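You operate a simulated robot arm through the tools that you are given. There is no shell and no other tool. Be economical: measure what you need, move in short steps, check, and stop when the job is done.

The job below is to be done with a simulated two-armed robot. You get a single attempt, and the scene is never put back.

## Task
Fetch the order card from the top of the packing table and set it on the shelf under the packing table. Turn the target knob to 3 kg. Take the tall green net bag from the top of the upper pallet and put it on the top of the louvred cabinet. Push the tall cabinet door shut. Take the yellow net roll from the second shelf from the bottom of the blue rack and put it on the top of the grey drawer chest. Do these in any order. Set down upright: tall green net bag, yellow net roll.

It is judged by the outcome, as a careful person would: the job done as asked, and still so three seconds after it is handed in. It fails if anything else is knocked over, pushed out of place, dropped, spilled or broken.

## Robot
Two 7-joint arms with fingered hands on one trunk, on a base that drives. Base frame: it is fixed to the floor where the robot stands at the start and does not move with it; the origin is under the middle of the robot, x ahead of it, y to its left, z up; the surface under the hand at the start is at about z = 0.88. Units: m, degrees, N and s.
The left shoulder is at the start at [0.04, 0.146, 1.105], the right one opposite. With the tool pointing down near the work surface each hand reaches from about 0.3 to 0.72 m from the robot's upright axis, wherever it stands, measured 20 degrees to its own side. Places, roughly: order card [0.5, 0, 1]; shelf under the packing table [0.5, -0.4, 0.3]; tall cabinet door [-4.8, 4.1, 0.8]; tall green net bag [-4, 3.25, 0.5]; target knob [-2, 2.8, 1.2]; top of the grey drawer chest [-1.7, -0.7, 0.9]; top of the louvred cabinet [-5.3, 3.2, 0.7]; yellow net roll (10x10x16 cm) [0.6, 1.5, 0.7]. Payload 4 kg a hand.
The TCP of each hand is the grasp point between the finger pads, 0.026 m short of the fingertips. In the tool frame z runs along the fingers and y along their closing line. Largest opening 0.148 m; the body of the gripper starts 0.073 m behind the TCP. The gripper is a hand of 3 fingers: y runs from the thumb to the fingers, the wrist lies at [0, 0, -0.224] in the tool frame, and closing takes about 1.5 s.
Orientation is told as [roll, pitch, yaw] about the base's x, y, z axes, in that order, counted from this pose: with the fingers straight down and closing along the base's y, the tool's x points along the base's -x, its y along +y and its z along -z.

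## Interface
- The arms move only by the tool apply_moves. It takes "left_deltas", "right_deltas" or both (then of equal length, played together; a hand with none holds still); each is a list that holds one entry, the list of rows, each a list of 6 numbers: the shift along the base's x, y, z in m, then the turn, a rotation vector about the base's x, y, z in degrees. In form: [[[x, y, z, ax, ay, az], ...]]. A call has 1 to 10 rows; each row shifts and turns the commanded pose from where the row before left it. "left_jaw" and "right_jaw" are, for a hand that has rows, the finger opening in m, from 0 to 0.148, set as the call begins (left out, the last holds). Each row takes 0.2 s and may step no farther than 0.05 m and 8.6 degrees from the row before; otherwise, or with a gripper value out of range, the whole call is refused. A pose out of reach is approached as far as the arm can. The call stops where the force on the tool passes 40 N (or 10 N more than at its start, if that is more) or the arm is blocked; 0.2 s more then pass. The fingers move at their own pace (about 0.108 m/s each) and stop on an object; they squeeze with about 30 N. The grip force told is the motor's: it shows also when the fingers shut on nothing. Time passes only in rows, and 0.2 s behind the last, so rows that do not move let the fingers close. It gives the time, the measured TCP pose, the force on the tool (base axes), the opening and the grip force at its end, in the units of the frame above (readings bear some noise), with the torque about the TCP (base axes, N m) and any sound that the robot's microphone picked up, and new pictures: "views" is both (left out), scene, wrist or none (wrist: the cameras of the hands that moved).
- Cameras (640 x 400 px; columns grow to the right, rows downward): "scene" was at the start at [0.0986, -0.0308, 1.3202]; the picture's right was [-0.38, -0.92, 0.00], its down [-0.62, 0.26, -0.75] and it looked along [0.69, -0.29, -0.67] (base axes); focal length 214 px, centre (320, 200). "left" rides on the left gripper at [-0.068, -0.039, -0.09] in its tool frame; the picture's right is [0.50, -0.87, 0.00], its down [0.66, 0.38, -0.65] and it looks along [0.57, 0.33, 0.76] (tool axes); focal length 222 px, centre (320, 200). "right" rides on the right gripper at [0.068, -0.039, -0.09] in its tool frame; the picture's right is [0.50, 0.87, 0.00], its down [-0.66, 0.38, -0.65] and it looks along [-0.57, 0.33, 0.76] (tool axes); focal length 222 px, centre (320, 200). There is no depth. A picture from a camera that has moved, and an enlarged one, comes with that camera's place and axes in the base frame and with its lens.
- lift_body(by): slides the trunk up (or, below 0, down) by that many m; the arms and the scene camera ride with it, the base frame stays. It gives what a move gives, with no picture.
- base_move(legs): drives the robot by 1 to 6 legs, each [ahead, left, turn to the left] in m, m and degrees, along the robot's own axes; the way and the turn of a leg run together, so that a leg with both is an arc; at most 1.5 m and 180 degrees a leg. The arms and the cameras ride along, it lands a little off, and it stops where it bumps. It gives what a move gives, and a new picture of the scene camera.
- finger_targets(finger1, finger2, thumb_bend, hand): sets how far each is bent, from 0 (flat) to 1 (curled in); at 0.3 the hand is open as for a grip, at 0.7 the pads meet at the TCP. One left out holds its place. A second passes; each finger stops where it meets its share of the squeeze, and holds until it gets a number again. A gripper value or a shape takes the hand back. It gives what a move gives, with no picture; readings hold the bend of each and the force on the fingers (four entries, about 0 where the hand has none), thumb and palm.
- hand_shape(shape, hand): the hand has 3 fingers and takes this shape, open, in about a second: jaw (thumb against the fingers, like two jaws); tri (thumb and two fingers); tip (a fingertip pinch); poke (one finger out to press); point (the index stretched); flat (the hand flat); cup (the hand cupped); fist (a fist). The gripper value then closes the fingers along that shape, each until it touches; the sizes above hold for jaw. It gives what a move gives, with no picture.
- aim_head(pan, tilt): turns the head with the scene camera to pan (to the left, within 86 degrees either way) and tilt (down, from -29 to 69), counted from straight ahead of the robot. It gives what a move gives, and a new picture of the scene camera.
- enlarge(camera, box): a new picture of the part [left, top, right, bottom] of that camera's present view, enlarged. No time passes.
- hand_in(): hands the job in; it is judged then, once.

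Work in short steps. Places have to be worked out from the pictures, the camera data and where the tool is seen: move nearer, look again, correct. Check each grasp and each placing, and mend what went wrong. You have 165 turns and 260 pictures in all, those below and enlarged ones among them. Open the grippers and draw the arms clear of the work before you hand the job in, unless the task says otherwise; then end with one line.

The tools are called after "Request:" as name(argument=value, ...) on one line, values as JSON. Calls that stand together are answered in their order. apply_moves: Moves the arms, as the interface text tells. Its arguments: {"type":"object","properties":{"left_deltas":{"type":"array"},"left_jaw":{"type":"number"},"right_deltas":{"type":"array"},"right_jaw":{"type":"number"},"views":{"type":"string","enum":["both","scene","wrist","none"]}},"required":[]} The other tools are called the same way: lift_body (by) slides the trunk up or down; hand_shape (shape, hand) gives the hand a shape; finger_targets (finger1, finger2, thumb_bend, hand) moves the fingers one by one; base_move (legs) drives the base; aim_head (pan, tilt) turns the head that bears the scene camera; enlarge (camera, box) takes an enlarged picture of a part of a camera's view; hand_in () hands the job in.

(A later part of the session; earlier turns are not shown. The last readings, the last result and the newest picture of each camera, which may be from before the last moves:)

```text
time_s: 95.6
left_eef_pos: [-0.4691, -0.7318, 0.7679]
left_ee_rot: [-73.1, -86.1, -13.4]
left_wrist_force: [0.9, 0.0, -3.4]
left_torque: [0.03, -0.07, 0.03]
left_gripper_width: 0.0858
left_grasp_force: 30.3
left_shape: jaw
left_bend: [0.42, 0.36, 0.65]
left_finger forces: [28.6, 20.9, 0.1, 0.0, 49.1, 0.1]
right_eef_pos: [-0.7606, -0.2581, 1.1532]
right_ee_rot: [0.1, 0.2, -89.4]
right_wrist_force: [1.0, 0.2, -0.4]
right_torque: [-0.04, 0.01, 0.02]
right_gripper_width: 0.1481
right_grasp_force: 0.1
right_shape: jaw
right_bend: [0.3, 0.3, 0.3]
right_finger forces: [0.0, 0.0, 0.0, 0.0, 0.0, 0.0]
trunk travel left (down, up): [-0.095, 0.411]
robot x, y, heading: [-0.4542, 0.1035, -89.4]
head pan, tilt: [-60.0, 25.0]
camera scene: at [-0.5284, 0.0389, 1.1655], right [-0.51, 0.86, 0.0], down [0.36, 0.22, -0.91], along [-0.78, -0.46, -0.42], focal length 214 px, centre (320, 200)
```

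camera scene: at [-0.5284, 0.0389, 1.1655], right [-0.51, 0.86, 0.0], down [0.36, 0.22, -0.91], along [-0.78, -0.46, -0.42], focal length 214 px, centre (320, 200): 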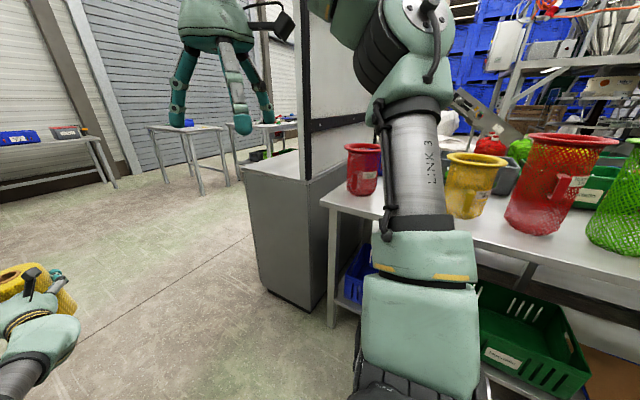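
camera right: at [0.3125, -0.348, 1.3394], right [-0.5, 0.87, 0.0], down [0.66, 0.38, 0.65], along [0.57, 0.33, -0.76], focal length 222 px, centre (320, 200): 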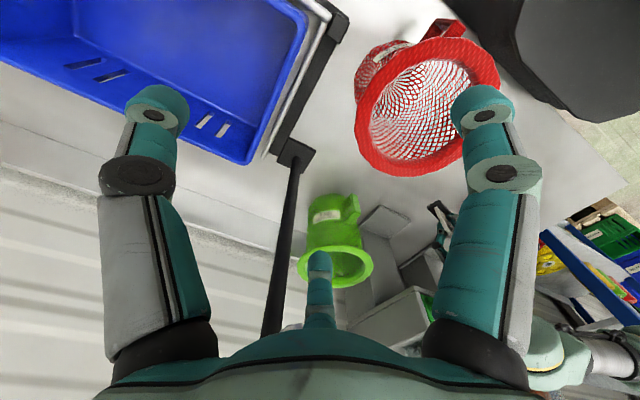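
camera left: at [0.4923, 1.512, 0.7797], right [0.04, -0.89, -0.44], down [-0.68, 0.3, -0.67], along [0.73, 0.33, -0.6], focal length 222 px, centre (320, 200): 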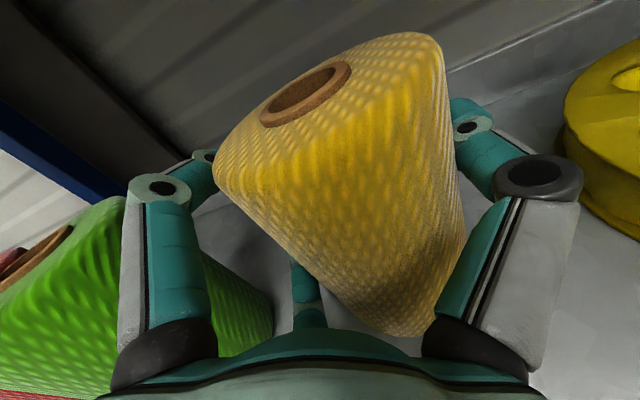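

Chest: +x face at x≈−1.13, y≈−0.38…−0.72, board on its +y side. Raise the trunk so the roll clears the 0.9 m top, drive past, and look at the chest.

Request:
lift_body(by=0.32)

Request:
base_move(legs=[[1.4, 0, -0.6]])

Request:
aim_head(pan=-86, tilt=25)

```text
time_s: 98.8
left_eef_pos: [-0.4706, -0.7299, 1.0879]
left_ee_rot: [-72.8, -86.2, -13.6]
left_wrist_force: [0.9, 0.2, -3.7]
left_torque: [0.02, -0.08, -0.01]
left_gripper_width: 0.0858
left_grasp_force: 30.6
left_shape: jaw
left_bend: [0.42, 0.36, 0.65]
left_finger forces: [28.8, 20.9, 0.0, 0.0, 49.0, 0.0]
right_eef_pos: [-0.7613, -0.2585, 1.4742]
right_ee_rot: [0.2, 0.2, -89.4]
right_wrist_force: [-0.4, 0.3, -0.6]
right_torque: [0.0, 0.0, -0.01]
right_gripper_width: 0.1476
right_grasp_force: 0.0
right_shape: jaw
right_bend: [0.3, 0.3, 0.3]
right_finger forces: [0.0, 0.0, 0.0, 0.1, 0.0, 0.0]
trunk travel left (down, up): [-0.415, 0.091]
robot x, y, heading: [-0.4485, 0.105, -89.2]
head pan, tilt: [-60.0, 25.0]
```

```text
time_s: 106.0
left_eef_pos: [-0.4008, -2.1723, 1.0873]
left_ee_rot: [-73.4, -86.3, -11.0]
left_wrist_force: [-0.4, -0.8, -3.3]
left_torque: [0.03, -0.1, 0.02]
left_gripper_width: 0.0858
left_grasp_force: 29.6
left_shape: jaw
left_bend: [0.42, 0.36, 0.65]
left_finger forces: [28.6, 20.9, 0.1, 0.1, 49.0, 0.0]
right_eef_pos: [-0.7082, -1.7095, 1.4748]
right_ee_rot: [0.2, 0.1, -87.6]
right_wrist_force: [0.4, -0.4, -0.2]
right_torque: [-0.05, 0.01, -0.02]
right_gripper_width: 0.1477
right_grasp_force: 0.1
right_shape: jaw
right_bend: [0.3, 0.3, 0.3]
right_finger forces: [0.0, 0.0, 0.1, 0.1, 0.0, 0.0]
trunk travel left (down, up): [-0.415, 0.091]
robot x, y, heading: [-0.4142, -1.3338, -87.6]
head pan, tilt: [-60.0, 25.0]
camera scene: at [-0.486, -1.4043, 1.486], right [-0.54, 0.84, 0.0], down [0.36, 0.23, -0.91], along [-0.76, -0.49, -0.42], focal length 214 px, centre (320, 200)
```

scene: 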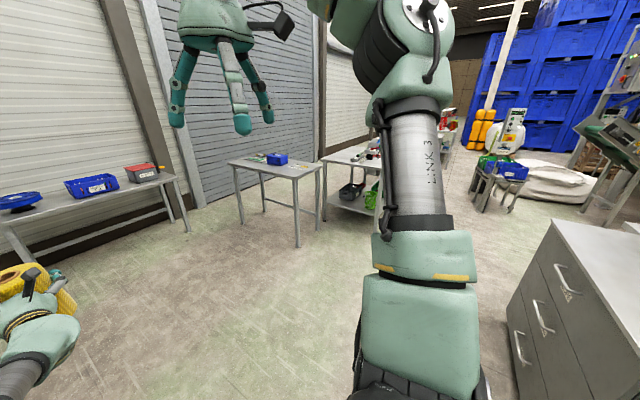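

```text
time_s: 106.9
left_eef_pos: [-0.402, -2.1726, 1.0891]
left_ee_rot: [-72.8, -86.2, -11.7]
left_wrist_force: [0.1, 0.4, -3.8]
left_torque: [0.03, -0.02, -0.04]
left_gripper_width: 0.0858
left_grasp_force: 29.3
left_shape: jaw
left_bend: [0.42, 0.36, 0.65]
left_finger forces: [28.7, 20.9, 0.1, 0.0, 49.1, 0.0]
right_eef_pos: [-0.7091, -1.7093, 1.4743]
right_ee_rot: [0.0, 0.1, -87.5]
right_wrist_force: [-0.2, -0.7, -1.1]
right_torque: [0.01, 0.02, -0.01]
right_gripper_width: 0.1477
right_grasp_force: 0.0
right_shape: jaw
right_bend: [0.3, 0.3, 0.3]
right_finger forces: [0.0, 0.0, 0.1, 0.0, 0.0, 0.0]
trunk travel left (down, up): [-0.415, 0.091]
robot x, y, heading: [-0.41, -1.3374, -87.4]
head pan, tilt: [-85.9, 25.0]
camera scene: at [-0.4999, -1.3661, 1.486], right [-0.12, 0.99, 0.0], down [0.42, 0.05, -0.91], along [-0.9, -0.1, -0.42], focal length 214 px, centre (320, 200)
```

scene: 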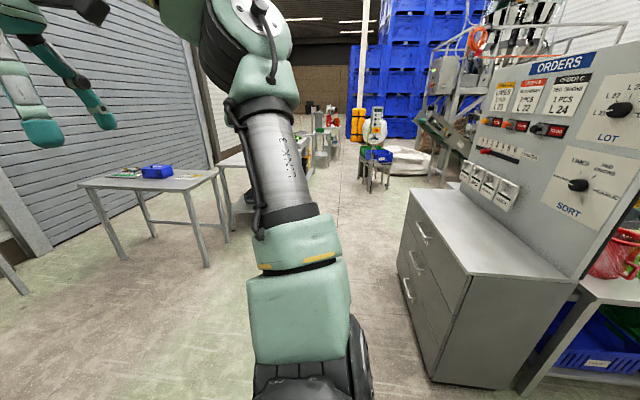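

Chest top spans x −1.15…−2.0, y −0.87…−0.5, clear. Turn right to face −x here, keeping clear of it.

Request:
base_move(legs=[[0, 0, -92.5]])

Request:
aim_head(pan=-15, tilt=35)

```text
time_s: 111.2
left_eef_pos: [-1.2468, -1.3199, 1.088]
left_ee_rot: [-72.9, -86.2, -103.2]
left_wrist_force: [0.0, -0.1, -4.3]
left_torque: [-0.05, -0.06, 0.01]
left_gripper_width: 0.0855
left_grasp_force: 30.3
left_shape: jaw
left_bend: [0.77, 0.37, 0.72]
left_finger forces: [28.7, 20.8, 0.0, 0.0, 49.1, 0.1]
right_eef_pos: [-0.7747, -1.0256, 1.4737]
right_ee_rot: [0.1, 0.1, -179.2]
right_wrist_force: [0.2, 0.5, -0.6]
right_torque: [0.04, 0.01, 0.01]
right_gripper_width: 0.1478
right_grasp_force: 0.0
right_shape: jaw
right_bend: [0.3, 0.3, 0.3]
right_finger forces: [0.0, 0.0, 0.0, 0.1, 0.0, 0.0]
trunk travel left (down, up): [-0.415, 0.091]
robot x, y, heading: [-0.4091, -1.3347, -179.2]
head pan, tilt: [-85.9, 25.0]
camera scene: at [-0.4382, -1.2425, 1.486], right [1.0, 0.09, 0.0], down [0.04, -0.42, -0.91], along [-0.08, 0.9, -0.42], focal length 214 px, centre (320, 200)
```

scene: 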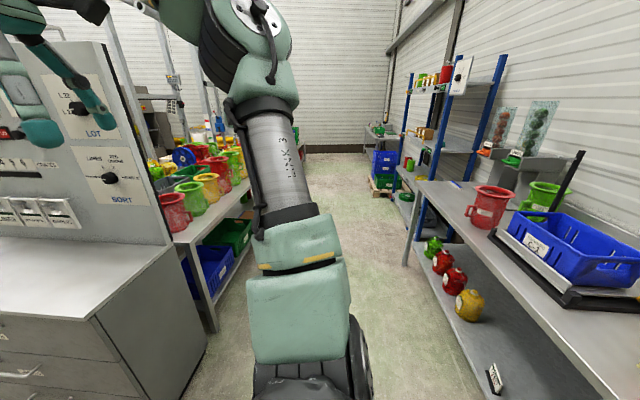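

```text
time_s: 112.6
left_eef_pos: [-1.2474, -1.3192, 1.0883]
left_ee_rot: [-72.9, -86.3, -103.5]
left_wrist_force: [0.4, 0.1, -3.6]
left_torque: [-0.07, -0.07, 0.0]
left_gripper_width: 0.0856
left_grasp_force: 29.8
left_shape: jaw
left_bend: [0.77, 0.37, 0.72]
left_finger forces: [28.7, 21.0, 0.0, 0.1, 49.0, 0.0]
right_eef_pos: [-0.7752, -1.0253, 1.4745]
right_ee_rot: [0.1, 0.1, -179.2]
right_wrist_force: [0.5, -0.2, 0.8]
right_torque: [0.01, 0.05, 0.0]
right_gripper_width: 0.148
right_grasp_force: 0.0
right_shape: jaw
right_bend: [0.3, 0.3, 0.3]
right_finger forces: [0.0, 0.0, 0.0, 0.0, 0.1, 0.0]
trunk travel left (down, up): [-0.415, 0.091]
robot x, y, heading: [-0.4094, -1.3342, -179.3]
head pan, tilt: [-15.0, 35.0]
camera scene: at [-0.5156, -1.3125, 1.4702], right [0.25, 0.97, 0.0], down [0.56, -0.14, -0.82], along [-0.79, 0.2, -0.57], focal length 214 px, centre (320, 200)
```

scene: 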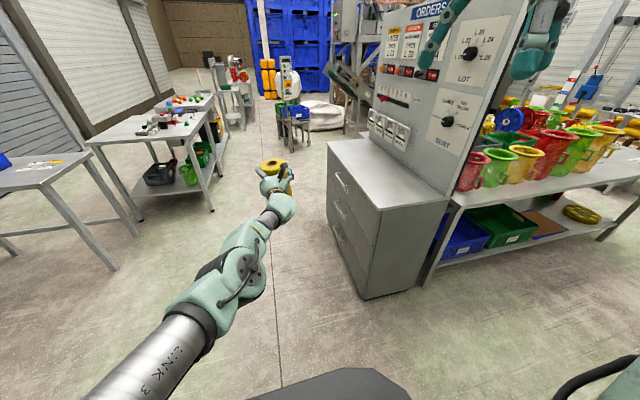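

Finger 1's bend changed; check the grip with the wrist camera.

Request:
apply_moves(left_deltas=[[[0, 0, 0, 0, 0, 0]]], views="wrist")

Request:
enlarge(camera="scene", box=[220, 130, 340, 205])

```text
time_s: 113.0
left_eef_pos: [-1.2481, -1.3184, 1.0871]
left_ee_rot: [-72.8, -86.3, -103.5]
left_wrist_force: [-0.1, -0.1, -3.6]
left_torque: [-0.1, -0.04, 0.0]
left_gripper_width: 0.0856
left_grasp_force: 30.0
left_shape: jaw
left_bend: [0.77, 0.37, 0.72]
left_finger forces: [28.8, 20.9, 0.0, 0.1, 49.0, 0.1]
right_eef_pos: [-0.775, -1.027, 1.4728]
right_ee_rot: [0.1, 0.2, -179.2]
right_wrist_force: [0.3, 0.0, 0.7]
right_torque: [-0.01, -0.02, 0.0]
right_gripper_width: 0.148
right_grasp_force: 0.1
right_shape: jaw
right_bend: [0.3, 0.3, 0.3]
right_finger forces: [0.0, 0.1, 0.0, 0.1, 0.0, 0.0]
trunk travel left (down, up): [-0.415, 0.091]
robot x, y, heading: [-0.4119, -1.338, -179.1]
head pan, tilt: [-15.0, 35.0]
camera left: at [-1.1602, -1.279, 1.1575], right [-0.05, 0.89, -0.44], down [0.69, -0.29, -0.66], along [-0.72, -0.34, -0.6], focal length 222 px, centre (320, 200)
```

left: 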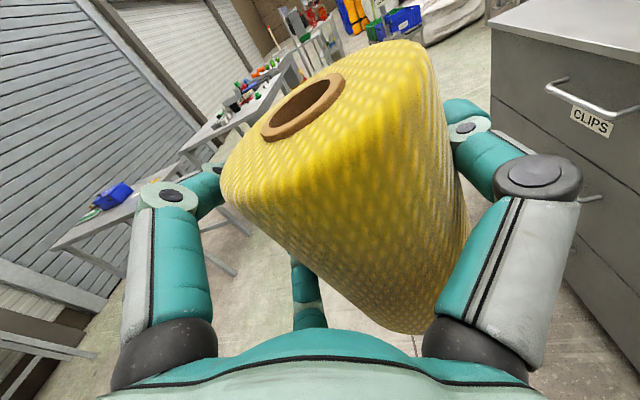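

```text
5.33 times, centred on (280, 168) of scene
camera zoom: at [-0.5157, -1.3127, 1.4702], right [0.24, 0.97, 0.0], down [0.56, -0.14, -0.82], along [-0.79, 0.2, -0.57], focal length 1144 px, centre (533, 373)
```

zoom: 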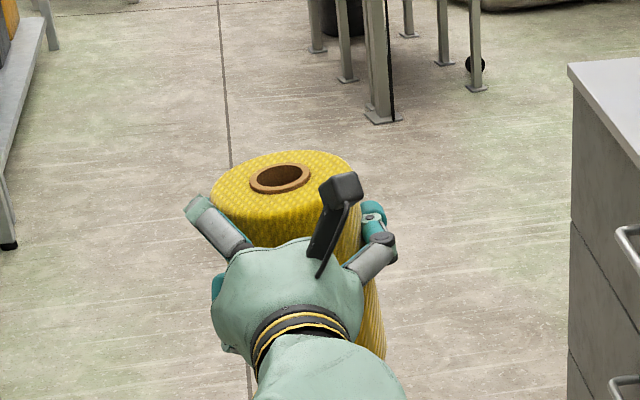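

Grip is sound and the roll upright. Raise a bit more, strafe right over the chest and move forward.

Request:
lift_body(by=0.05)

Request:
base_move(legs=[[0, -0.57, 0], [0.14, 0, 0]])

Request:
apply_moves(left_deltas=[[[0, 0, 0, 0, 0, 0]]], views="wrist")

```text
time_s: 113.9
left_eef_pos: [-1.2468, -1.3197, 1.1379]
left_ee_rot: [-72.3, -86.2, -103.9]
left_wrist_force: [0.4, -0.4, -3.6]
left_torque: [-0.07, -0.04, -0.03]
left_gripper_width: 0.0854
left_grasp_force: 30.1
left_shape: jaw
left_bend: [0.77, 0.37, 0.72]
left_finger forces: [28.6, 21.0, 0.1, 0.0, 49.0, 0.0]
right_eef_pos: [-0.7752, -1.0249, 1.5247]
right_ee_rot: [0.2, 0.1, -179.2]
right_wrist_force: [0.3, -0.2, -0.3]
right_torque: [0.04, 0.02, 0.01]
right_gripper_width: 0.148
right_grasp_force: 0.1
right_shape: jaw
right_bend: [0.3, 0.3, 0.3]
right_finger forces: [0.0, 0.0, 0.1, 0.0, 0.0, 0.0]
trunk travel left (down, up): [-0.465, 0.041]
robot x, y, heading: [-0.4074, -1.3332, -179.0]
head pan, tilt: [-15.0, 35.0]
```

```text
time_s: 118.1
left_eef_pos: [-1.3944, -0.7573, 1.1399]
left_ee_rot: [-75.0, -86.4, -101.2]
left_wrist_force: [0.3, 1.2, -3.9]
left_torque: [-0.09, -0.03, 0.02]
left_gripper_width: 0.0852
left_grasp_force: 30.2
left_shape: jaw
left_bend: [0.77, 0.37, 0.72]
left_finger forces: [28.7, 21.0, 0.1, 0.0, 48.9, 0.0]
right_eef_pos: [-0.9235, -0.4642, 1.5266]
right_ee_rot: [0.1, -0.1, -179.1]
right_wrist_force: [-0.2, -0.1, -0.2]
right_torque: [-0.01, 0.04, -0.01]
right_gripper_width: 0.1479
right_grasp_force: 0.1
right_shape: jaw
right_bend: [0.3, 0.3, 0.3]
right_finger forces: [0.0, 0.0, 0.1, 0.0, 0.0, 0.0]
trunk travel left (down, up): [-0.465, 0.041]
robot x, y, heading: [-0.5612, -0.7722, -179.2]
head pan, tilt: [-15.0, 35.0]
camera scene: at [-0.6632, -0.7491, 1.5211], right [0.24, 0.97, 0.0], down [0.56, -0.14, -0.82], along [-0.8, 0.2, -0.57], focal length 214 px, centre (320, 200)
```

scene: 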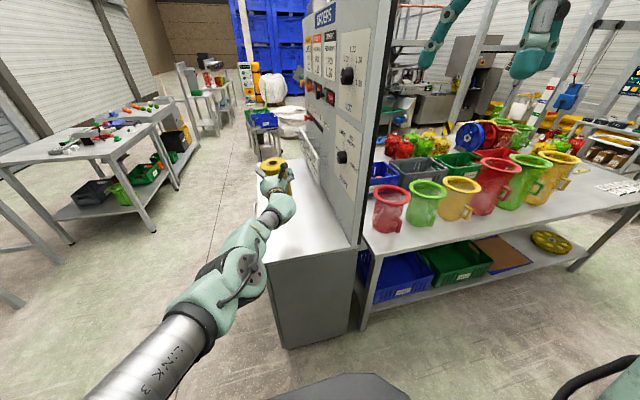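

```text
time_s: 118.5
left_eef_pos: [-1.3993, -0.7571, 1.1388]
left_ee_rot: [-72.2, -86.2, -104.0]
left_wrist_force: [0.5, -0.5, -3.3]
left_torque: [-0.08, -0.03, -0.01]
left_gripper_width: 0.0855
left_grasp_force: 29.8
left_shape: jaw
left_bend: [0.77, 0.37, 0.72]
left_finger forces: [28.7, 20.9, 0.0, 0.0, 49.0, 0.1]
right_eef_pos: [-0.9266, -0.4634, 1.5259]
right_ee_rot: [0.3, 0.0, -178.9]
right_wrist_force: [0.1, 0.5, -0.9]
right_torque: [-0.01, 0.05, 0.0]
right_gripper_width: 0.1477
right_grasp_force: 0.3
right_shape: jaw
right_bend: [0.3, 0.3, 0.3]
right_finger forces: [0.0, 0.0, 0.0, 0.0, 0.1, 0.0]
trunk travel left (down, up): [-0.465, 0.041]
robot x, y, heading: [-0.5605, -0.7739, -178.9]
head pan, tilt: [-15.0, 35.0]
camera left: at [-1.3112, -0.7178, 1.2078], right [-0.05, 0.89, -0.44], down [0.69, -0.29, -0.66], along [-0.72, -0.34, -0.6], focal length 222 px, centre (320, 200)
```

left: 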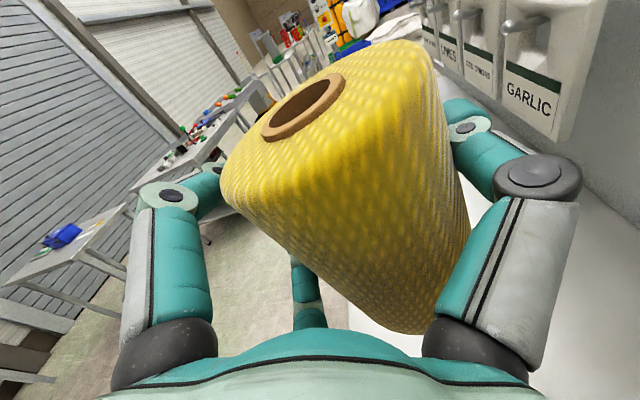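

Well above the chest. Shift 3 cm right (toward centre) and lower with the trunk, watching force.

Request:
base_move(legs=[[0, -0.03, 0]])

Request:
lift_body(by=-0.1)

Request:
aim_head(pan=0, tilt=45)

```text
time_s: 119.3
left_eef_pos: [-1.3977, -0.7377, 1.1391]
left_ee_rot: [-74.8, -85.8, -101.1]
left_wrist_force: [-0.7, -0.6, -2.7]
left_torque: [-0.1, -0.02, -0.03]
left_gripper_width: 0.0854
left_grasp_force: 29.9
left_shape: jaw
left_bend: [0.77, 0.37, 0.72]
left_finger forces: [28.8, 21.0, 0.0, 0.1, 48.7, 0.1]
right_eef_pos: [-0.9272, -0.4441, 1.527]
right_ee_rot: [-0.4, 0.0, -178.9]
right_wrist_force: [-0.1, -1.2, 0.2]
right_torque: [0.04, 0.03, 0.02]
right_gripper_width: 0.1479
right_grasp_force: 0.1
right_shape: jaw
right_bend: [0.3, 0.3, 0.3]
right_finger forces: [0.0, 0.0, 0.0, 0.0, 0.0, 0.0]
trunk travel left (down, up): [-0.465, 0.041]
robot x, y, heading: [-0.5614, -0.7439, -178.8]
head pan, tilt: [-15.0, 35.0]
camera scene: at [-0.6663, -0.7297, 1.5211], right [0.24, 0.97, 0.01], down [0.56, -0.13, -0.82], along [-0.8, 0.2, -0.57], focal length 214 px, centre (320, 200)
```

scene: 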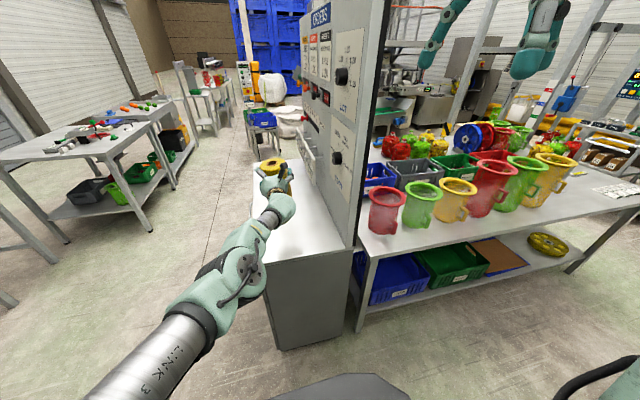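

```text
time_s: 120.7
left_eef_pos: [-1.3982, -0.7297, 1.0371]
left_ee_rot: [-73.3, -86.1, -102.5]
left_wrist_force: [-0.2, -0.7, -2.6]
left_torque: [-0.11, -0.07, 0.01]
left_gripper_width: 0.0855
left_grasp_force: 29.4
left_shape: jaw
left_bend: [0.77, 0.37, 0.72]
left_finger forces: [28.7, 20.9, 0.1, 0.1, 49.0, 0.0]
right_eef_pos: [-0.9283, -0.4346, 1.4245]
right_ee_rot: [0.2, 0.0, -178.8]
right_wrist_force: [1.0, 0.5, 0.4]
right_torque: [-0.02, 0.0, 0.0]
right_gripper_width: 0.1476
right_grasp_force: 0.1
right_shape: jaw
right_bend: [0.3, 0.3, 0.3]
right_finger forces: [0.0, 0.0, 0.0, 0.0, 0.1, 0.0]
trunk travel left (down, up): [-0.365, 0.141]
robot x, y, heading: [-0.5593, -0.7432, -178.5]
head pan, tilt: [-15.0, 35.0]
```

```text
time_s: 121.4
left_eef_pos: [-1.3982, -0.7306, 1.0379]
left_ee_rot: [-72.8, -86.2, -103.2]
left_wrist_force: [0.8, -0.1, -3.3]
left_torque: [-0.08, -0.02, 0.0]
left_gripper_width: 0.0855
left_grasp_force: 29.5
left_shape: jaw
left_bend: [0.77, 0.37, 0.72]
left_finger forces: [28.7, 21.0, 0.1, 0.0, 49.0, 0.0]
right_eef_pos: [-0.9277, -0.4341, 1.4242]
right_ee_rot: [0.1, 0.0, -179.0]
right_wrist_force: [-0.5, 0.6, -0.5]
right_torque: [-0.01, 0.0, 0.06]
right_gripper_width: 0.1479
right_grasp_force: 0.2
right_shape: jaw
right_bend: [0.3, 0.3, 0.3]
right_finger forces: [0.1, 0.0, 0.0, 0.0, 0.0, 0.0]
trunk travel left (down, up): [-0.365, 0.141]
robot x, y, heading: [-0.5637, -0.7425, -178.9]
head pan, tilt: [0.0, 45.0]
camera scene: at [-0.663, -0.7422, 1.4049], right [-0.02, 1.0, 0.0], down [0.71, 0.01, -0.71], along [-0.71, -0.01, -0.71], focal length 214 px, centre (320, 200)
```

scene: 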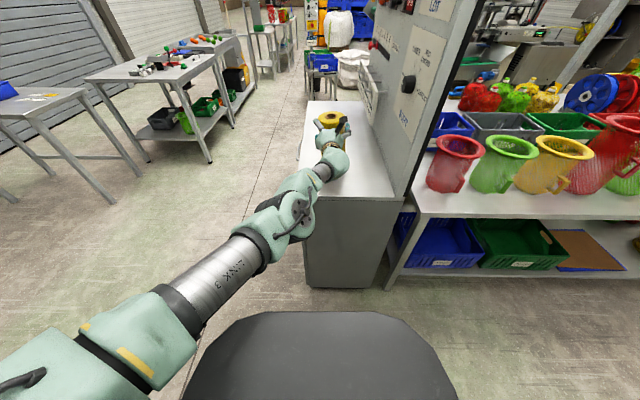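

Continue lowering in small increments.

Request:
lift_body(by=-0.025)

Request:
lift_body(by=-0.012)

Request:
apply_moves(left_deltas=[[[0, 0, 0, 0, 0, 0]]], views="wrist")

```text
time_s: 122.1
left_eef_pos: [-1.3983, -0.7304, 1.0129]
left_ee_rot: [-72.8, -86.3, -103.0]
left_wrist_force: [0.4, 0.6, -3.8]
left_torque: [-0.08, -0.05, 0.01]
left_gripper_width: 0.0853
left_grasp_force: 30.0
left_shape: jaw
left_bend: [0.77, 0.37, 0.72]
left_finger forces: [28.7, 20.9, 0.0, 0.0, 49.0, 0.0]
right_eef_pos: [-0.9273, -0.4349, 1.3983]
right_ee_rot: [0.1, 0.1, -179.0]
right_wrist_force: [0.3, 0.3, -0.1]
right_torque: [-0.04, 0.01, 0.0]
right_gripper_width: 0.1478
right_grasp_force: 0.1
right_shape: jaw
right_bend: [0.3, 0.3, 0.3]
right_finger forces: [0.1, 0.0, 0.0, 0.0, 0.0, 0.1]
trunk travel left (down, up): [-0.34, 0.166]
robot x, y, heading: [-0.5607, -0.742, -179.0]
head pan, tilt: [0.0, 45.0]
```

```text
time_s: 122.7
left_eef_pos: [-1.3993, -0.7295, 0.9996]
left_ee_rot: [-72.8, -86.2, -103.2]
left_wrist_force: [-0.5, -0.2, -3.2]
left_torque: [-0.04, -0.06, 0.02]
left_gripper_width: 0.0853
left_grasp_force: 29.8
left_shape: jaw
left_bend: [0.77, 0.37, 0.72]
left_finger forces: [28.7, 20.9, 0.1, 0.1, 49.0, 0.0]
right_eef_pos: [-0.9277, -0.4359, 1.3872]
right_ee_rot: [0.2, 0.0, -178.9]
right_wrist_force: [-0.2, 0.2, -0.6]
right_torque: [0.02, -0.01, -0.03]
right_gripper_width: 0.1478
right_grasp_force: 0.0
right_shape: jaw
right_bend: [0.3, 0.3, 0.3]
right_finger forces: [0.1, 0.0, 0.0, 0.0, 0.1, 0.0]
trunk travel left (down, up): [-0.328, 0.178]
robot x, y, heading: [-0.5659, -0.7378, -178.9]
head pan, tilt: [0.0, 45.0]
```

```text
time_s: 123.1
left_eef_pos: [-1.3984, -0.7293, 0.9997]
left_ee_rot: [-72.6, -86.2, -103.3]
left_wrist_force: [-0.2, 0.1, -3.4]
left_torque: [-0.05, -0.05, -0.02]
left_gripper_width: 0.0853
left_grasp_force: 29.7
left_shape: jaw
left_bend: [0.77, 0.37, 0.72]
left_finger forces: [28.7, 20.9, 0.1, 0.0, 49.0, 0.1]
right_eef_pos: [-0.9266, -0.4345, 1.3869]
right_ee_rot: [0.1, 0.0, -179.0]
right_wrist_force: [-0.1, 0.1, -0.2]
right_torque: [-0.03, 0.0, 0.02]
right_gripper_width: 0.148
right_grasp_force: 0.1
right_shape: jaw
right_bend: [0.3, 0.3, 0.3]
right_finger forces: [0.1, 0.0, 0.0, 0.1, 0.0, 0.0]
trunk travel left (down, up): [-0.328, 0.178]
robot x, y, heading: [-0.5614, -0.741, -178.9]
head pan, tilt: [0.0, 45.0]
camera left: at [-1.3125, -0.6894, 1.0697], right [-0.05, 0.89, -0.44], down [0.69, -0.29, -0.66], along [-0.72, -0.34, -0.6], focal length 222 px, centre (320, 200)
```

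left: 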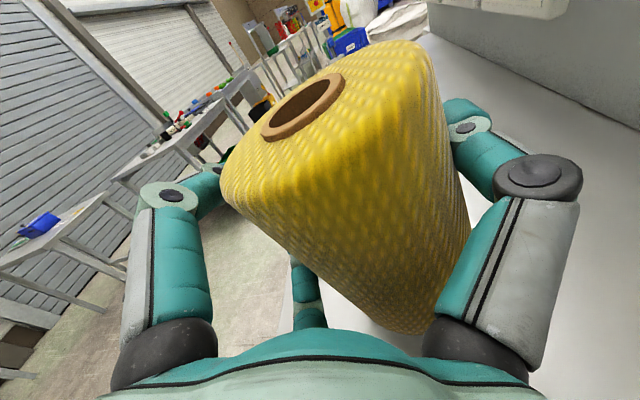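

Still no contact, and the chest edge is ~0.1 from the roll axis; shift another 3 cm inward and continue lowering.

Request:
base_move(legs=[[0, -0.04, 0]])

Request:
lift_body(by=-0.012)

Request:
lift_body(by=-0.01)

```text
time_s: 124.0
left_eef_pos: [-1.3977, -0.6976, 1.0]
left_ee_rot: [-74.3, -86.0, -101.5]
left_wrist_force: [-0.3, -0.8, -2.6]
left_torque: [-0.08, -0.03, -0.05]
left_gripper_width: 0.0855
left_grasp_force: 30.1
left_shape: jaw
left_bend: [0.77, 0.37, 0.72]
left_finger forces: [28.8, 20.9, 0.1, 0.1, 48.9, 0.1]
right_eef_pos: [-0.9283, -0.4035, 1.3881]
right_ee_rot: [-0.3, -0.1, -178.7]
right_wrist_force: [-0.4, -0.1, -0.2]
right_torque: [0.09, 0.0, 0.0]
right_gripper_width: 0.1477
right_grasp_force: 0.1
right_shape: jaw
right_bend: [0.3, 0.3, 0.3]
right_finger forces: [0.0, 0.0, 0.0, 0.0, 0.1, 0.0]
trunk travel left (down, up): [-0.328, 0.178]
robot x, y, heading: [-0.5622, -0.7029, -178.9]
head pan, tilt: [0.0, 45.0]
camera scene: at [-0.6634, -0.71, 1.3679], right [-0.02, 1.0, 0.01], down [0.71, 0.02, -0.71], along [-0.71, -0.01, -0.71], focal length 214 px, centre (320, 200)
```

scene: 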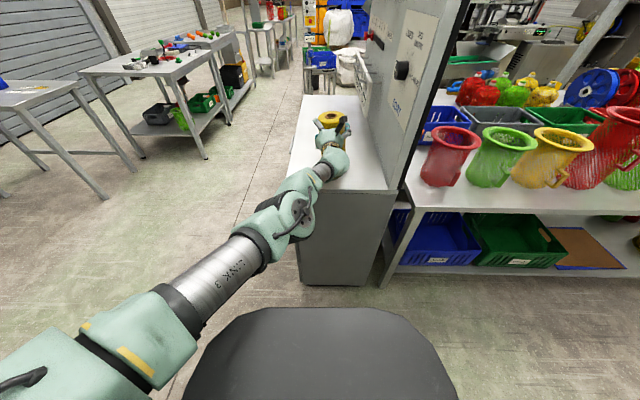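

```text
time_s: 124.6
left_eef_pos: [-1.399, -0.6954, 0.9878]
left_ee_rot: [-73.1, -86.2, -102.7]
left_wrist_force: [0.1, -0.6, -3.1]
left_torque: [-0.1, -0.06, 0.0]
left_gripper_width: 0.0852
left_grasp_force: 30.3
left_shape: jaw
left_bend: [0.77, 0.37, 0.72]
left_finger forces: [28.7, 20.8, 0.0, 0.0, 49.0, 0.1]
right_eef_pos: [-0.9285, -0.3985, 1.3755]
right_ee_rot: [-0.2, 0.0, -178.7]
right_wrist_force: [-0.2, -0.7, -0.2]
right_torque: [0.02, 0.0, 0.0]
right_gripper_width: 0.148
right_grasp_force: 0.0
right_shape: jaw
right_bend: [0.3, 0.3, 0.3]
right_finger forces: [0.0, 0.0, 0.1, 0.0, 0.0, 0.0]
trunk travel left (down, up): [-0.316, 0.19]
robot x, y, heading: [-0.5613, -0.7041, -178.9]
head pan, tilt: [0.0, 45.0]
```

```text
time_s: 125.2
left_eef_pos: [-1.3994, -0.694, 0.9787]
left_ee_rot: [-73.0, -86.2, -102.6]
left_wrist_force: [0.1, 0.8, -4.1]
left_torque: [-0.08, -0.04, 0.02]
left_gripper_width: 0.0852
left_grasp_force: 30.0
left_shape: jaw
left_bend: [0.77, 0.37, 0.72]
left_finger forces: [28.6, 21.3, 0.1, 0.1, 49.3, 0.0]
right_eef_pos: [-0.929, -0.3968, 1.3661]
right_ee_rot: [0.0, -0.1, -178.7]
right_wrist_force: [-0.8, 0.2, 0.8]
right_torque: [0.04, -0.03, 0.0]
right_gripper_width: 0.1478
right_grasp_force: 0.2
right_shape: jaw
right_bend: [0.3, 0.3, 0.3]
right_finger forces: [0.0, 0.1, 0.0, 0.0, 0.0, 0.1]
trunk travel left (down, up): [-0.306, 0.2]
robot x, y, heading: [-0.5638, -0.7022, -178.8]
head pan, tilt: [0.0, 45.0]
```

Still free; keep lowering in small steps.

Request:
lift_body(by=-0.008)

Request:
lift_body(by=-0.008)

Request:
enlarge(camera="scene", box=[280, 90, 400, 165])

```text
time_s: 125.8
left_eef_pos: [-1.3991, -0.6933, 0.9755]
left_ee_rot: [-79.2, -86.4, -96.5]
left_wrist_force: [-1.0, 3.5, 10.8]
left_torque: [0.0, 0.14, -0.01]
left_gripper_width: 0.0846
left_grasp_force: 29.6
left_shape: jaw
left_bend: [0.77, 0.38, 0.72]
left_finger forces: [26.8, 21.9, 0.0, 0.0, 52.8, 0.0]
right_eef_pos: [-0.9262, -0.3956, 1.3581]
right_ee_rot: [0.0, -0.1, -178.8]
right_wrist_force: [0.1, -0.1, -0.7]
right_torque: [0.01, 0.0, 0.0]
right_gripper_width: 0.1479
right_grasp_force: 0.1
right_shape: jaw
right_bend: [0.3, 0.3, 0.3]
right_finger forces: [0.0, 0.0, 0.1, 0.0, 0.0, 0.0]
trunk travel left (down, up): [-0.298, 0.208]
robot x, y, heading: [-0.5587, -0.706, -178.9]
head pan, tilt: [0.0, 45.0]
```

```text
time_s: 126.3
left_eef_pos: [-1.3982, -0.6922, 0.9686]
left_ee_rot: [-80.7, -86.5, -95.1]
left_wrist_force: [-4.3, 9.9, 22.3]
left_torque: [0.34, 0.27, -0.03]
left_gripper_width: 0.0822
left_grasp_force: 30.3
left_shape: jaw
left_bend: [0.77, 0.77, 0.72]
left_finger forces: [23.5, 21.5, 0.0, 0.0, 54.8, 0.0]
right_eef_pos: [-0.9253, -0.3945, 1.3514]
right_ee_rot: [0.1, -0.2, -178.8]
right_wrist_force: [0.5, -0.6, 0.5]
right_torque: [0.03, 0.01, 0.0]
right_gripper_width: 0.1478
right_grasp_force: 0.0
right_shape: jaw
right_bend: [0.3, 0.3, 0.3]
right_finger forces: [0.0, 0.0, 0.0, 0.1, 0.1, 0.0]
trunk travel left (down, up): [-0.29, 0.216]
robot x, y, heading: [-0.5604, -0.7008, -178.7]
head pan, tilt: [0.0, 45.0]
```

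```text
5.33 times, centred on (340, 128) of scene
camera zoom: at [-0.6603, -0.7018, 1.3306], right [-0.02, 1.0, 0.0], down [0.71, 0.01, -0.71], along [-0.71, -0.01, -0.71], focal length 1144 px, centre (213, 587)
```

zoom: 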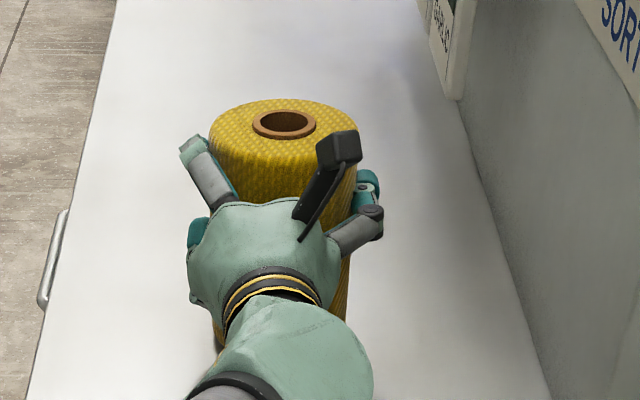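

Contact (22 N). Relieve 5 mm and open.

Request:
lift_body(by=0.006)

Request:
apply_moves(left_deltas=[[[0, 0, 0, 0, 0, 0], [0, 0, 0, 0, 0, 0], [0, 0, 0, 0, 0, 0], [0, 0, 0, 0, 0, 0], [0, 0, 0, 0, 0, 0]]], left_jaw=0.145, views="both")

```text
time_s: 126.9
left_eef_pos: [-1.3979, -0.6934, 0.9697]
left_ee_rot: [-74.0, -86.3, -101.7]
left_wrist_force: [-0.4, 5.0, 11.0]
left_torque: [0.05, 0.14, 0.03]
left_gripper_width: 0.0825
left_grasp_force: 30.1
left_shape: jaw
left_bend: [0.77, 0.77, 0.72]
left_finger forces: [24.8, 22.5, 0.1, 0.0, 52.5, 0.1]
right_eef_pos: [-0.926, -0.3963, 1.3557]
right_ee_rot: [0.1, -0.1, -178.7]
right_wrist_force: [0.1, 0.3, -0.3]
right_torque: [0.04, 0.01, 0.01]
right_gripper_width: 0.1477
right_grasp_force: 0.1
right_shape: jaw
right_bend: [0.3, 0.3, 0.3]
right_finger forces: [0.1, 0.0, 0.0, 0.0, 0.0, 0.1]
trunk travel left (down, up): [-0.296, 0.21]
robot x, y, heading: [-0.5596, -0.7045, -178.7]
head pan, tilt: [0.0, 45.0]
```

```text
time_s: 128.1
left_eef_pos: [-1.4003, -0.6947, 0.9686]
left_ee_rot: [-73.3, -86.3, -102.4]
left_wrist_force: [0.7, -0.9, -0.2]
left_torque: [-0.05, -0.04, 0.03]
left_gripper_width: 0.1451
left_grasp_force: 0.0
left_shape: jaw
left_bend: [0.29, 0.28, 0.29]
left_finger forces: [0.0, 1.1, 0.0, 0.0, 0.1, 0.0]
right_eef_pos: [-0.9272, -0.3966, 1.3551]
right_ee_rot: [0.0, -0.1, -178.6]
right_wrist_force: [0.5, -0.1, 0.0]
right_torque: [-0.01, 0.03, 0.03]
right_gripper_width: 0.1479
right_grasp_force: 0.0
right_shape: jaw
right_bend: [0.3, 0.3, 0.3]
right_finger forces: [0.0, 0.1, 0.1, 0.1, 0.0, 0.0]
trunk travel left (down, up): [-0.296, 0.21]
robot x, y, heading: [-0.5658, -0.6983, -178.9]
head pan, tilt: [0.0, 45.0]
camera scene: at [-0.6631, -0.7037, 1.3363], right [-0.02, 1.0, 0.0], down [0.71, 0.01, -0.71], along [-0.71, -0.01, -0.71], focal length 214 px, centre (320, 200)
camera left: at [-1.3131, -0.6535, 1.0385], right [-0.06, 0.89, -0.44], down [0.69, -0.29, -0.67], along [-0.72, -0.35, -0.6], focal length 222 px, centre (320, 200)
```

scene: 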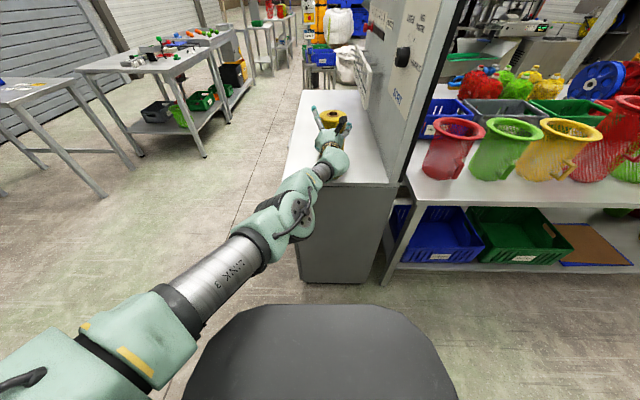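
left: 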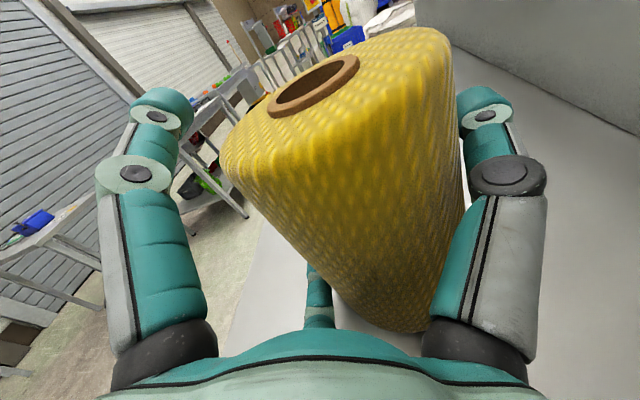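

Released; finger 2 barely touches. Shift 8 mm left and back straight out.

Request:
base_move(legs=[[-0.03, 0.008, 0], [-0.2, 0, 0]])

Request:
enlarge(camera="scene", box=[240, 50, 420, 165])

```text
time_s: 130.1
left_eef_pos: [-1.1714, -0.7, 0.9676]
left_ee_rot: [-72.8, -86.2, -102.7]
left_wrist_force: [0.1, -0.3, -0.9]
left_torque: [-0.01, 0.0, 0.02]
left_gripper_width: 0.145
left_grasp_force: 0.0
left_shape: jaw
left_bend: [0.29, 0.28, 0.29]
left_finger forces: [0.0, 0.0, 0.0, 0.0, 0.0, 0.0]
right_eef_pos: [-0.7012, -0.4003, 1.3548]
right_ee_rot: [0.0, 0.2, -178.5]
right_wrist_force: [0.6, -0.4, 1.0]
right_torque: [-0.01, 0.0, 0.01]
right_gripper_width: 0.148
right_grasp_force: 0.1
right_shape: jaw
right_bend: [0.3, 0.3, 0.3]
right_finger forces: [0.0, 0.0, 0.0, 0.0, 0.0, 0.1]
trunk travel left (down, up): [-0.296, 0.21]
robot x, y, heading: [-0.3361, -0.7073, -178.4]
head pan, tilt: [0.0, 45.0]
camera scene: at [-0.4355, -0.7069, 1.3362], right [-0.02, 1.0, 0.0], down [0.71, 0.02, -0.71], along [-0.71, -0.02, -0.71], focal length 214 px, centre (320, 200)
```

scene: 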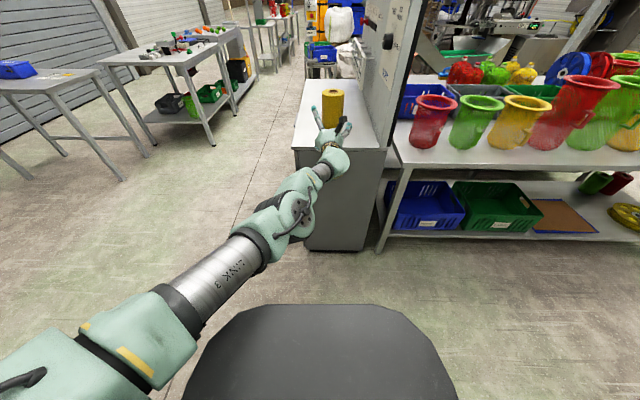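

```text
3.48 times, centred on (330, 108) of scene
camera zoom: at [-0.4355, -0.7069, 1.3362], right [-0.02, 1.0, 0.0], down [0.71, 0.02, -0.71], along [-0.71, -0.02, -0.71], focal length 746 px, centre (285, 522)
```

zoom: 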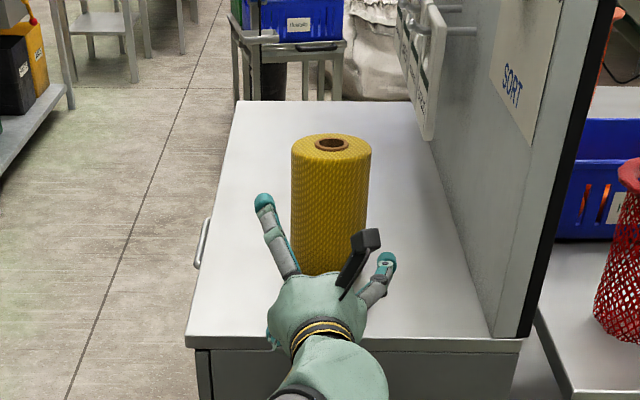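

The yellow roll stands upright on the chest. Now fold the left arm back to a compact tool-down pose before driving.

Request:
apply_moves(left_deltas=[[[0.04, 0, 0.02, 0, -8, 0], [0.04, 0, 0.02, 0, -8, 0], [0.04, 0, 0.02, 0, -8, 0], [0.04, 0, 0.02, 0, -8, 0], [0.04, 0, 0.02, 0, -8, 0], [0.04, 0, 0.02, 0, -8, 0], [0.04, 0, 0.02, 0, -8, 0], [0.04, -0.01, 0.02, 0, -8, 0], [0.04, -0.01, 0.02, 0, -8, 0], [0.04, -0.01, 0.02, 0, -8, 0]]], views="scene")

```text
time_s: 132.3
left_eef_pos: [-0.962, -0.6927, 1.1046]
left_ee_rot: [4.1, -9.1, -176.2]
left_wrist_force: [0.4, 0.5, 0.3]
left_torque: [0.02, 0.03, -0.05]
left_gripper_width: 0.1449
left_grasp_force: 0.0
left_shape: jaw
left_bend: [0.29, 0.29, 0.29]
left_finger forces: [0.0, 0.1, 0.0, 0.0, 0.0, 0.0]
left hand out of reach, approached as far as the arm can: row 1, 2, 3, 4, 5, 6, 7, 8, 9, 10
right_eef_pos: [-0.6995, -0.4008, 1.3556]
right_ee_rot: [0.1, 0.0, -178.6]
right_wrist_force: [-0.8, 0.1, 0.0]
right_torque: [0.0, 0.0, 0.01]
right_gripper_width: 0.1482
right_grasp_force: 0.0
right_shape: jaw
right_bend: [0.3, 0.3, 0.3]
right_finger forces: [0.0, 0.1, 0.1, 0.0, 0.0, 0.1]
trunk travel left (down, up): [-0.296, 0.21]
robot x, y, heading: [-0.336, -0.7032, -178.6]
head pan, tilt: [0.0, 45.0]
camera scene: at [-0.4338, -0.7071, 1.3363], right [-0.02, 1.0, 0.0], down [0.71, 0.02, -0.71], along [-0.71, -0.02, -0.71], focal length 214 px, centre (320, 200)
```

scene: 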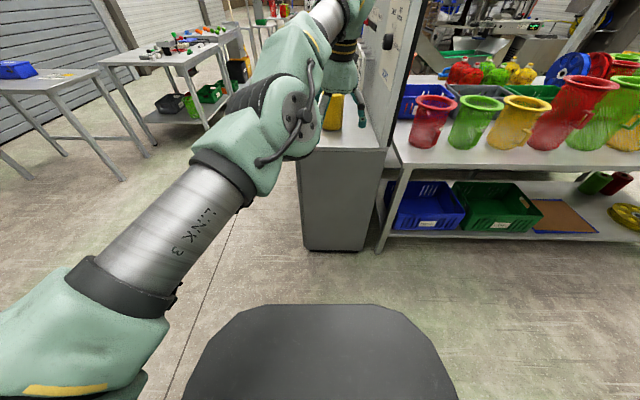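

Nearly tool-down. Pull in further.

Request:
apply_moves(left_deltas=[[[0.04, -0.015, 0.015, 0, -5, 0], [0.04, -0.015, 0.015, -3, -4, 0], [0.04, -0.015, 0.015, 0, 0, 0], [0.04, -0.015, 0.015, 0, 0, 0], [0.04, -0.015, 0.015, 0, 0, 0], [0.02, 0, 0.015, 0, 0, 0]]], views="none")

Request:
aim_head(pan=-80, tilt=20)

```text
time_s: 133.7
left_eef_pos: [-0.7904, -0.7298, 1.2281]
left_ee_rot: [7.6, -0.4, -176.5]
left_wrist_force: [-0.4, 1.3, -0.5]
left_torque: [-0.08, -0.05, 0.01]
left_gripper_width: 0.1453
left_grasp_force: 0.1
left_shape: jaw
left_bend: [0.29, 0.29, 0.29]
left_finger forces: [0.1, 0.0, 0.0, 0.0, 0.0, 0.1]
left hand out of reach, approached as far as the arm can: row 1, 2, 3, 4
right_eef_pos: [-0.7017, -0.3938, 1.3527]
right_ee_rot: [0.3, 0.0, -178.6]
right_wrist_force: [-0.6, 0.8, 0.4]
right_torque: [-0.12, -0.02, 0.02]
right_gripper_width: 0.1479
right_grasp_force: 0.1
right_shape: jaw
right_bend: [0.3, 0.3, 0.3]
right_finger forces: [0.0, 0.0, 0.0, 0.1, 0.0, 0.1]
trunk travel left (down, up): [-0.296, 0.21]
robot x, y, heading: [-0.3332, -0.7052, -178.4]
head pan, tilt: [0.0, 45.0]
```

```text
time_s: 135.2
left_eef_pos: [-0.7906, -0.7345, 1.2285]
left_ee_rot: [7.3, -0.5, -176.2]
left_wrist_force: [-0.6, -0.4, -0.1]
left_torque: [0.0, 0.02, 0.0]
left_gripper_width: 0.145
left_grasp_force: 0.1
left_shape: jaw
left_bend: [0.29, 0.29, 0.29]
left_finger forces: [0.0, 0.0, 0.1, 0.0, 0.0, 0.1]
right_eef_pos: [-0.7, -0.4019, 1.3559]
right_ee_rot: [0.0, 0.0, -178.5]
right_wrist_force: [0.5, 0.9, 0.2]
right_torque: [0.03, -0.02, 0.01]
right_gripper_width: 0.1478
right_grasp_force: 0.1
right_shape: jaw
right_bend: [0.3, 0.3, 0.3]
right_finger forces: [0.1, 0.0, 0.0, 0.0, 0.1, 0.1]
trunk travel left (down, up): [-0.296, 0.21]
robot x, y, heading: [-0.3376, -0.7043, -178.7]
head pan, tilt: [-80.0, 20.0]
camera scene: at [-0.3712, -0.6141, 1.375], right [0.98, 0.2, 0.0], down [0.07, -0.34, -0.94], along [-0.19, 0.92, -0.34], focal length 214 px, centre (320, 200)
```

scene: 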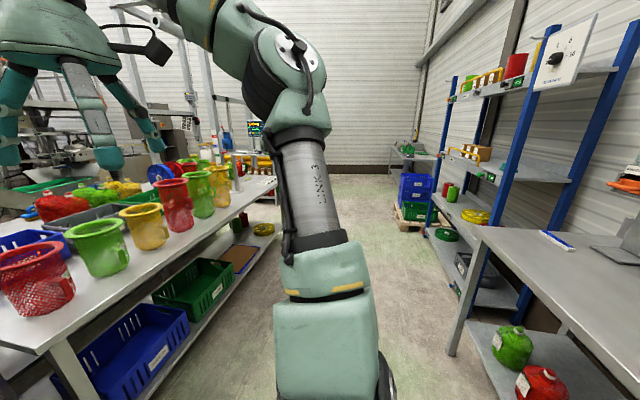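

Turn right to face +y and drive up the aisle.

Request:
base_move(legs=[[0, 0, -91.4], [0, 0.13, 0], [1.4, 0, 0], [1.0, 0, 0]])

Request:
aim_head(pan=45, tilt=15)

```text
time_s: 151.8
left_eef_pos: [-0.5764, 2.148, 1.2276]
left_ee_rot: [7.4, -0.4, 94.0]
left_wrist_force: [0.0, -0.7, 0.3]
left_torque: [0.0, 0.03, 0.03]
left_gripper_width: 0.1451
left_grasp_force: 0.0
left_shape: jaw
left_bend: [0.29, 0.29, 0.29]
left_finger forces: [0.0, 0.1, 0.1, 0.1, 0.1, 0.1]
right_eef_pos: [-0.2405, 2.0606, 1.3555]
right_ee_rot: [0.0, 0.0, 91.9]
right_wrist_force: [-0.4, -1.1, -0.9]
right_torque: [0.01, 0.0, -0.02]
right_gripper_width: 0.148
right_grasp_force: 0.1
right_shape: jaw
right_bend: [0.3, 0.3, 0.3]
right_finger forces: [0.1, 0.1, 0.0, 0.1, 0.0, 0.0]
trunk travel left (down, up): [-0.296, 0.21]
robot x, y, heading: [-0.5442, 1.6928, 91.9]
head pan, tilt: [-80.0, 20.0]
camera scene: at [-0.4521, 1.7334, 1.375], right [0.2, -0.98, 0.0], down [-0.33, -0.07, -0.94], along [0.92, 0.19, -0.34], focal length 214 px, centre (320, 200)
```

scene: 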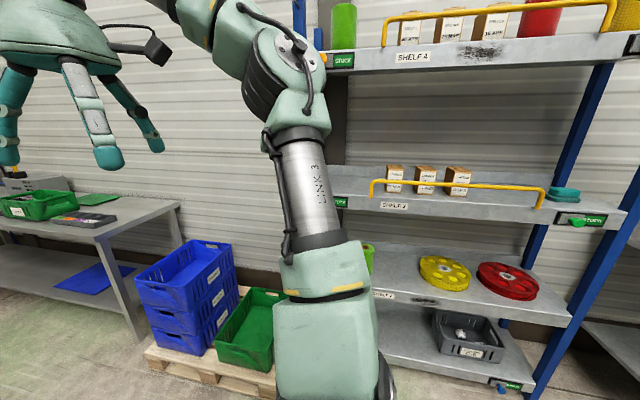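

```text
time_s: 153.8
left_eef_pos: [-0.5756, 2.1476, 1.2282]
left_ee_rot: [7.5, -0.4, 94.0]
left_wrist_force: [0.5, 0.0, -0.5]
left_torque: [-0.01, 0.01, -0.02]
left_gripper_width: 0.1453
left_grasp_force: 0.1
left_shape: jaw
left_bend: [0.29, 0.29, 0.29]
left_finger forces: [0.1, 0.0, 0.0, 0.0, 0.0, 0.0]
right_eef_pos: [-0.2421, 2.0622, 1.355]
right_ee_rot: [0.0, -0.1, 91.9]
right_wrist_force: [-0.5, 0.0, -0.4]
right_torque: [0.03, 0.01, 0.03]
right_gripper_width: 0.1477
right_grasp_force: 0.1
right_shape: jaw
right_bend: [0.3, 0.3, 0.3]
right_finger forces: [0.0, 0.0, 0.0, 0.1, 0.1, 0.1]
trunk travel left (down, up): [-0.296, 0.21]
robot x, y, heading: [-0.5427, 1.691, 91.6]
head pan, tilt: [45.0, 15.0]
camera scene: at [-0.6114, 1.7787, 1.3831], right [0.68, 0.73, 0.0], down [0.19, -0.18, -0.97], along [-0.7, 0.66, -0.26], focal length 214 px, centre (320, 200)
```

scene: 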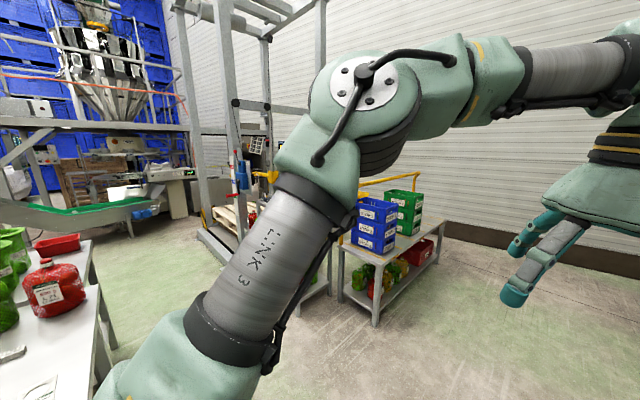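

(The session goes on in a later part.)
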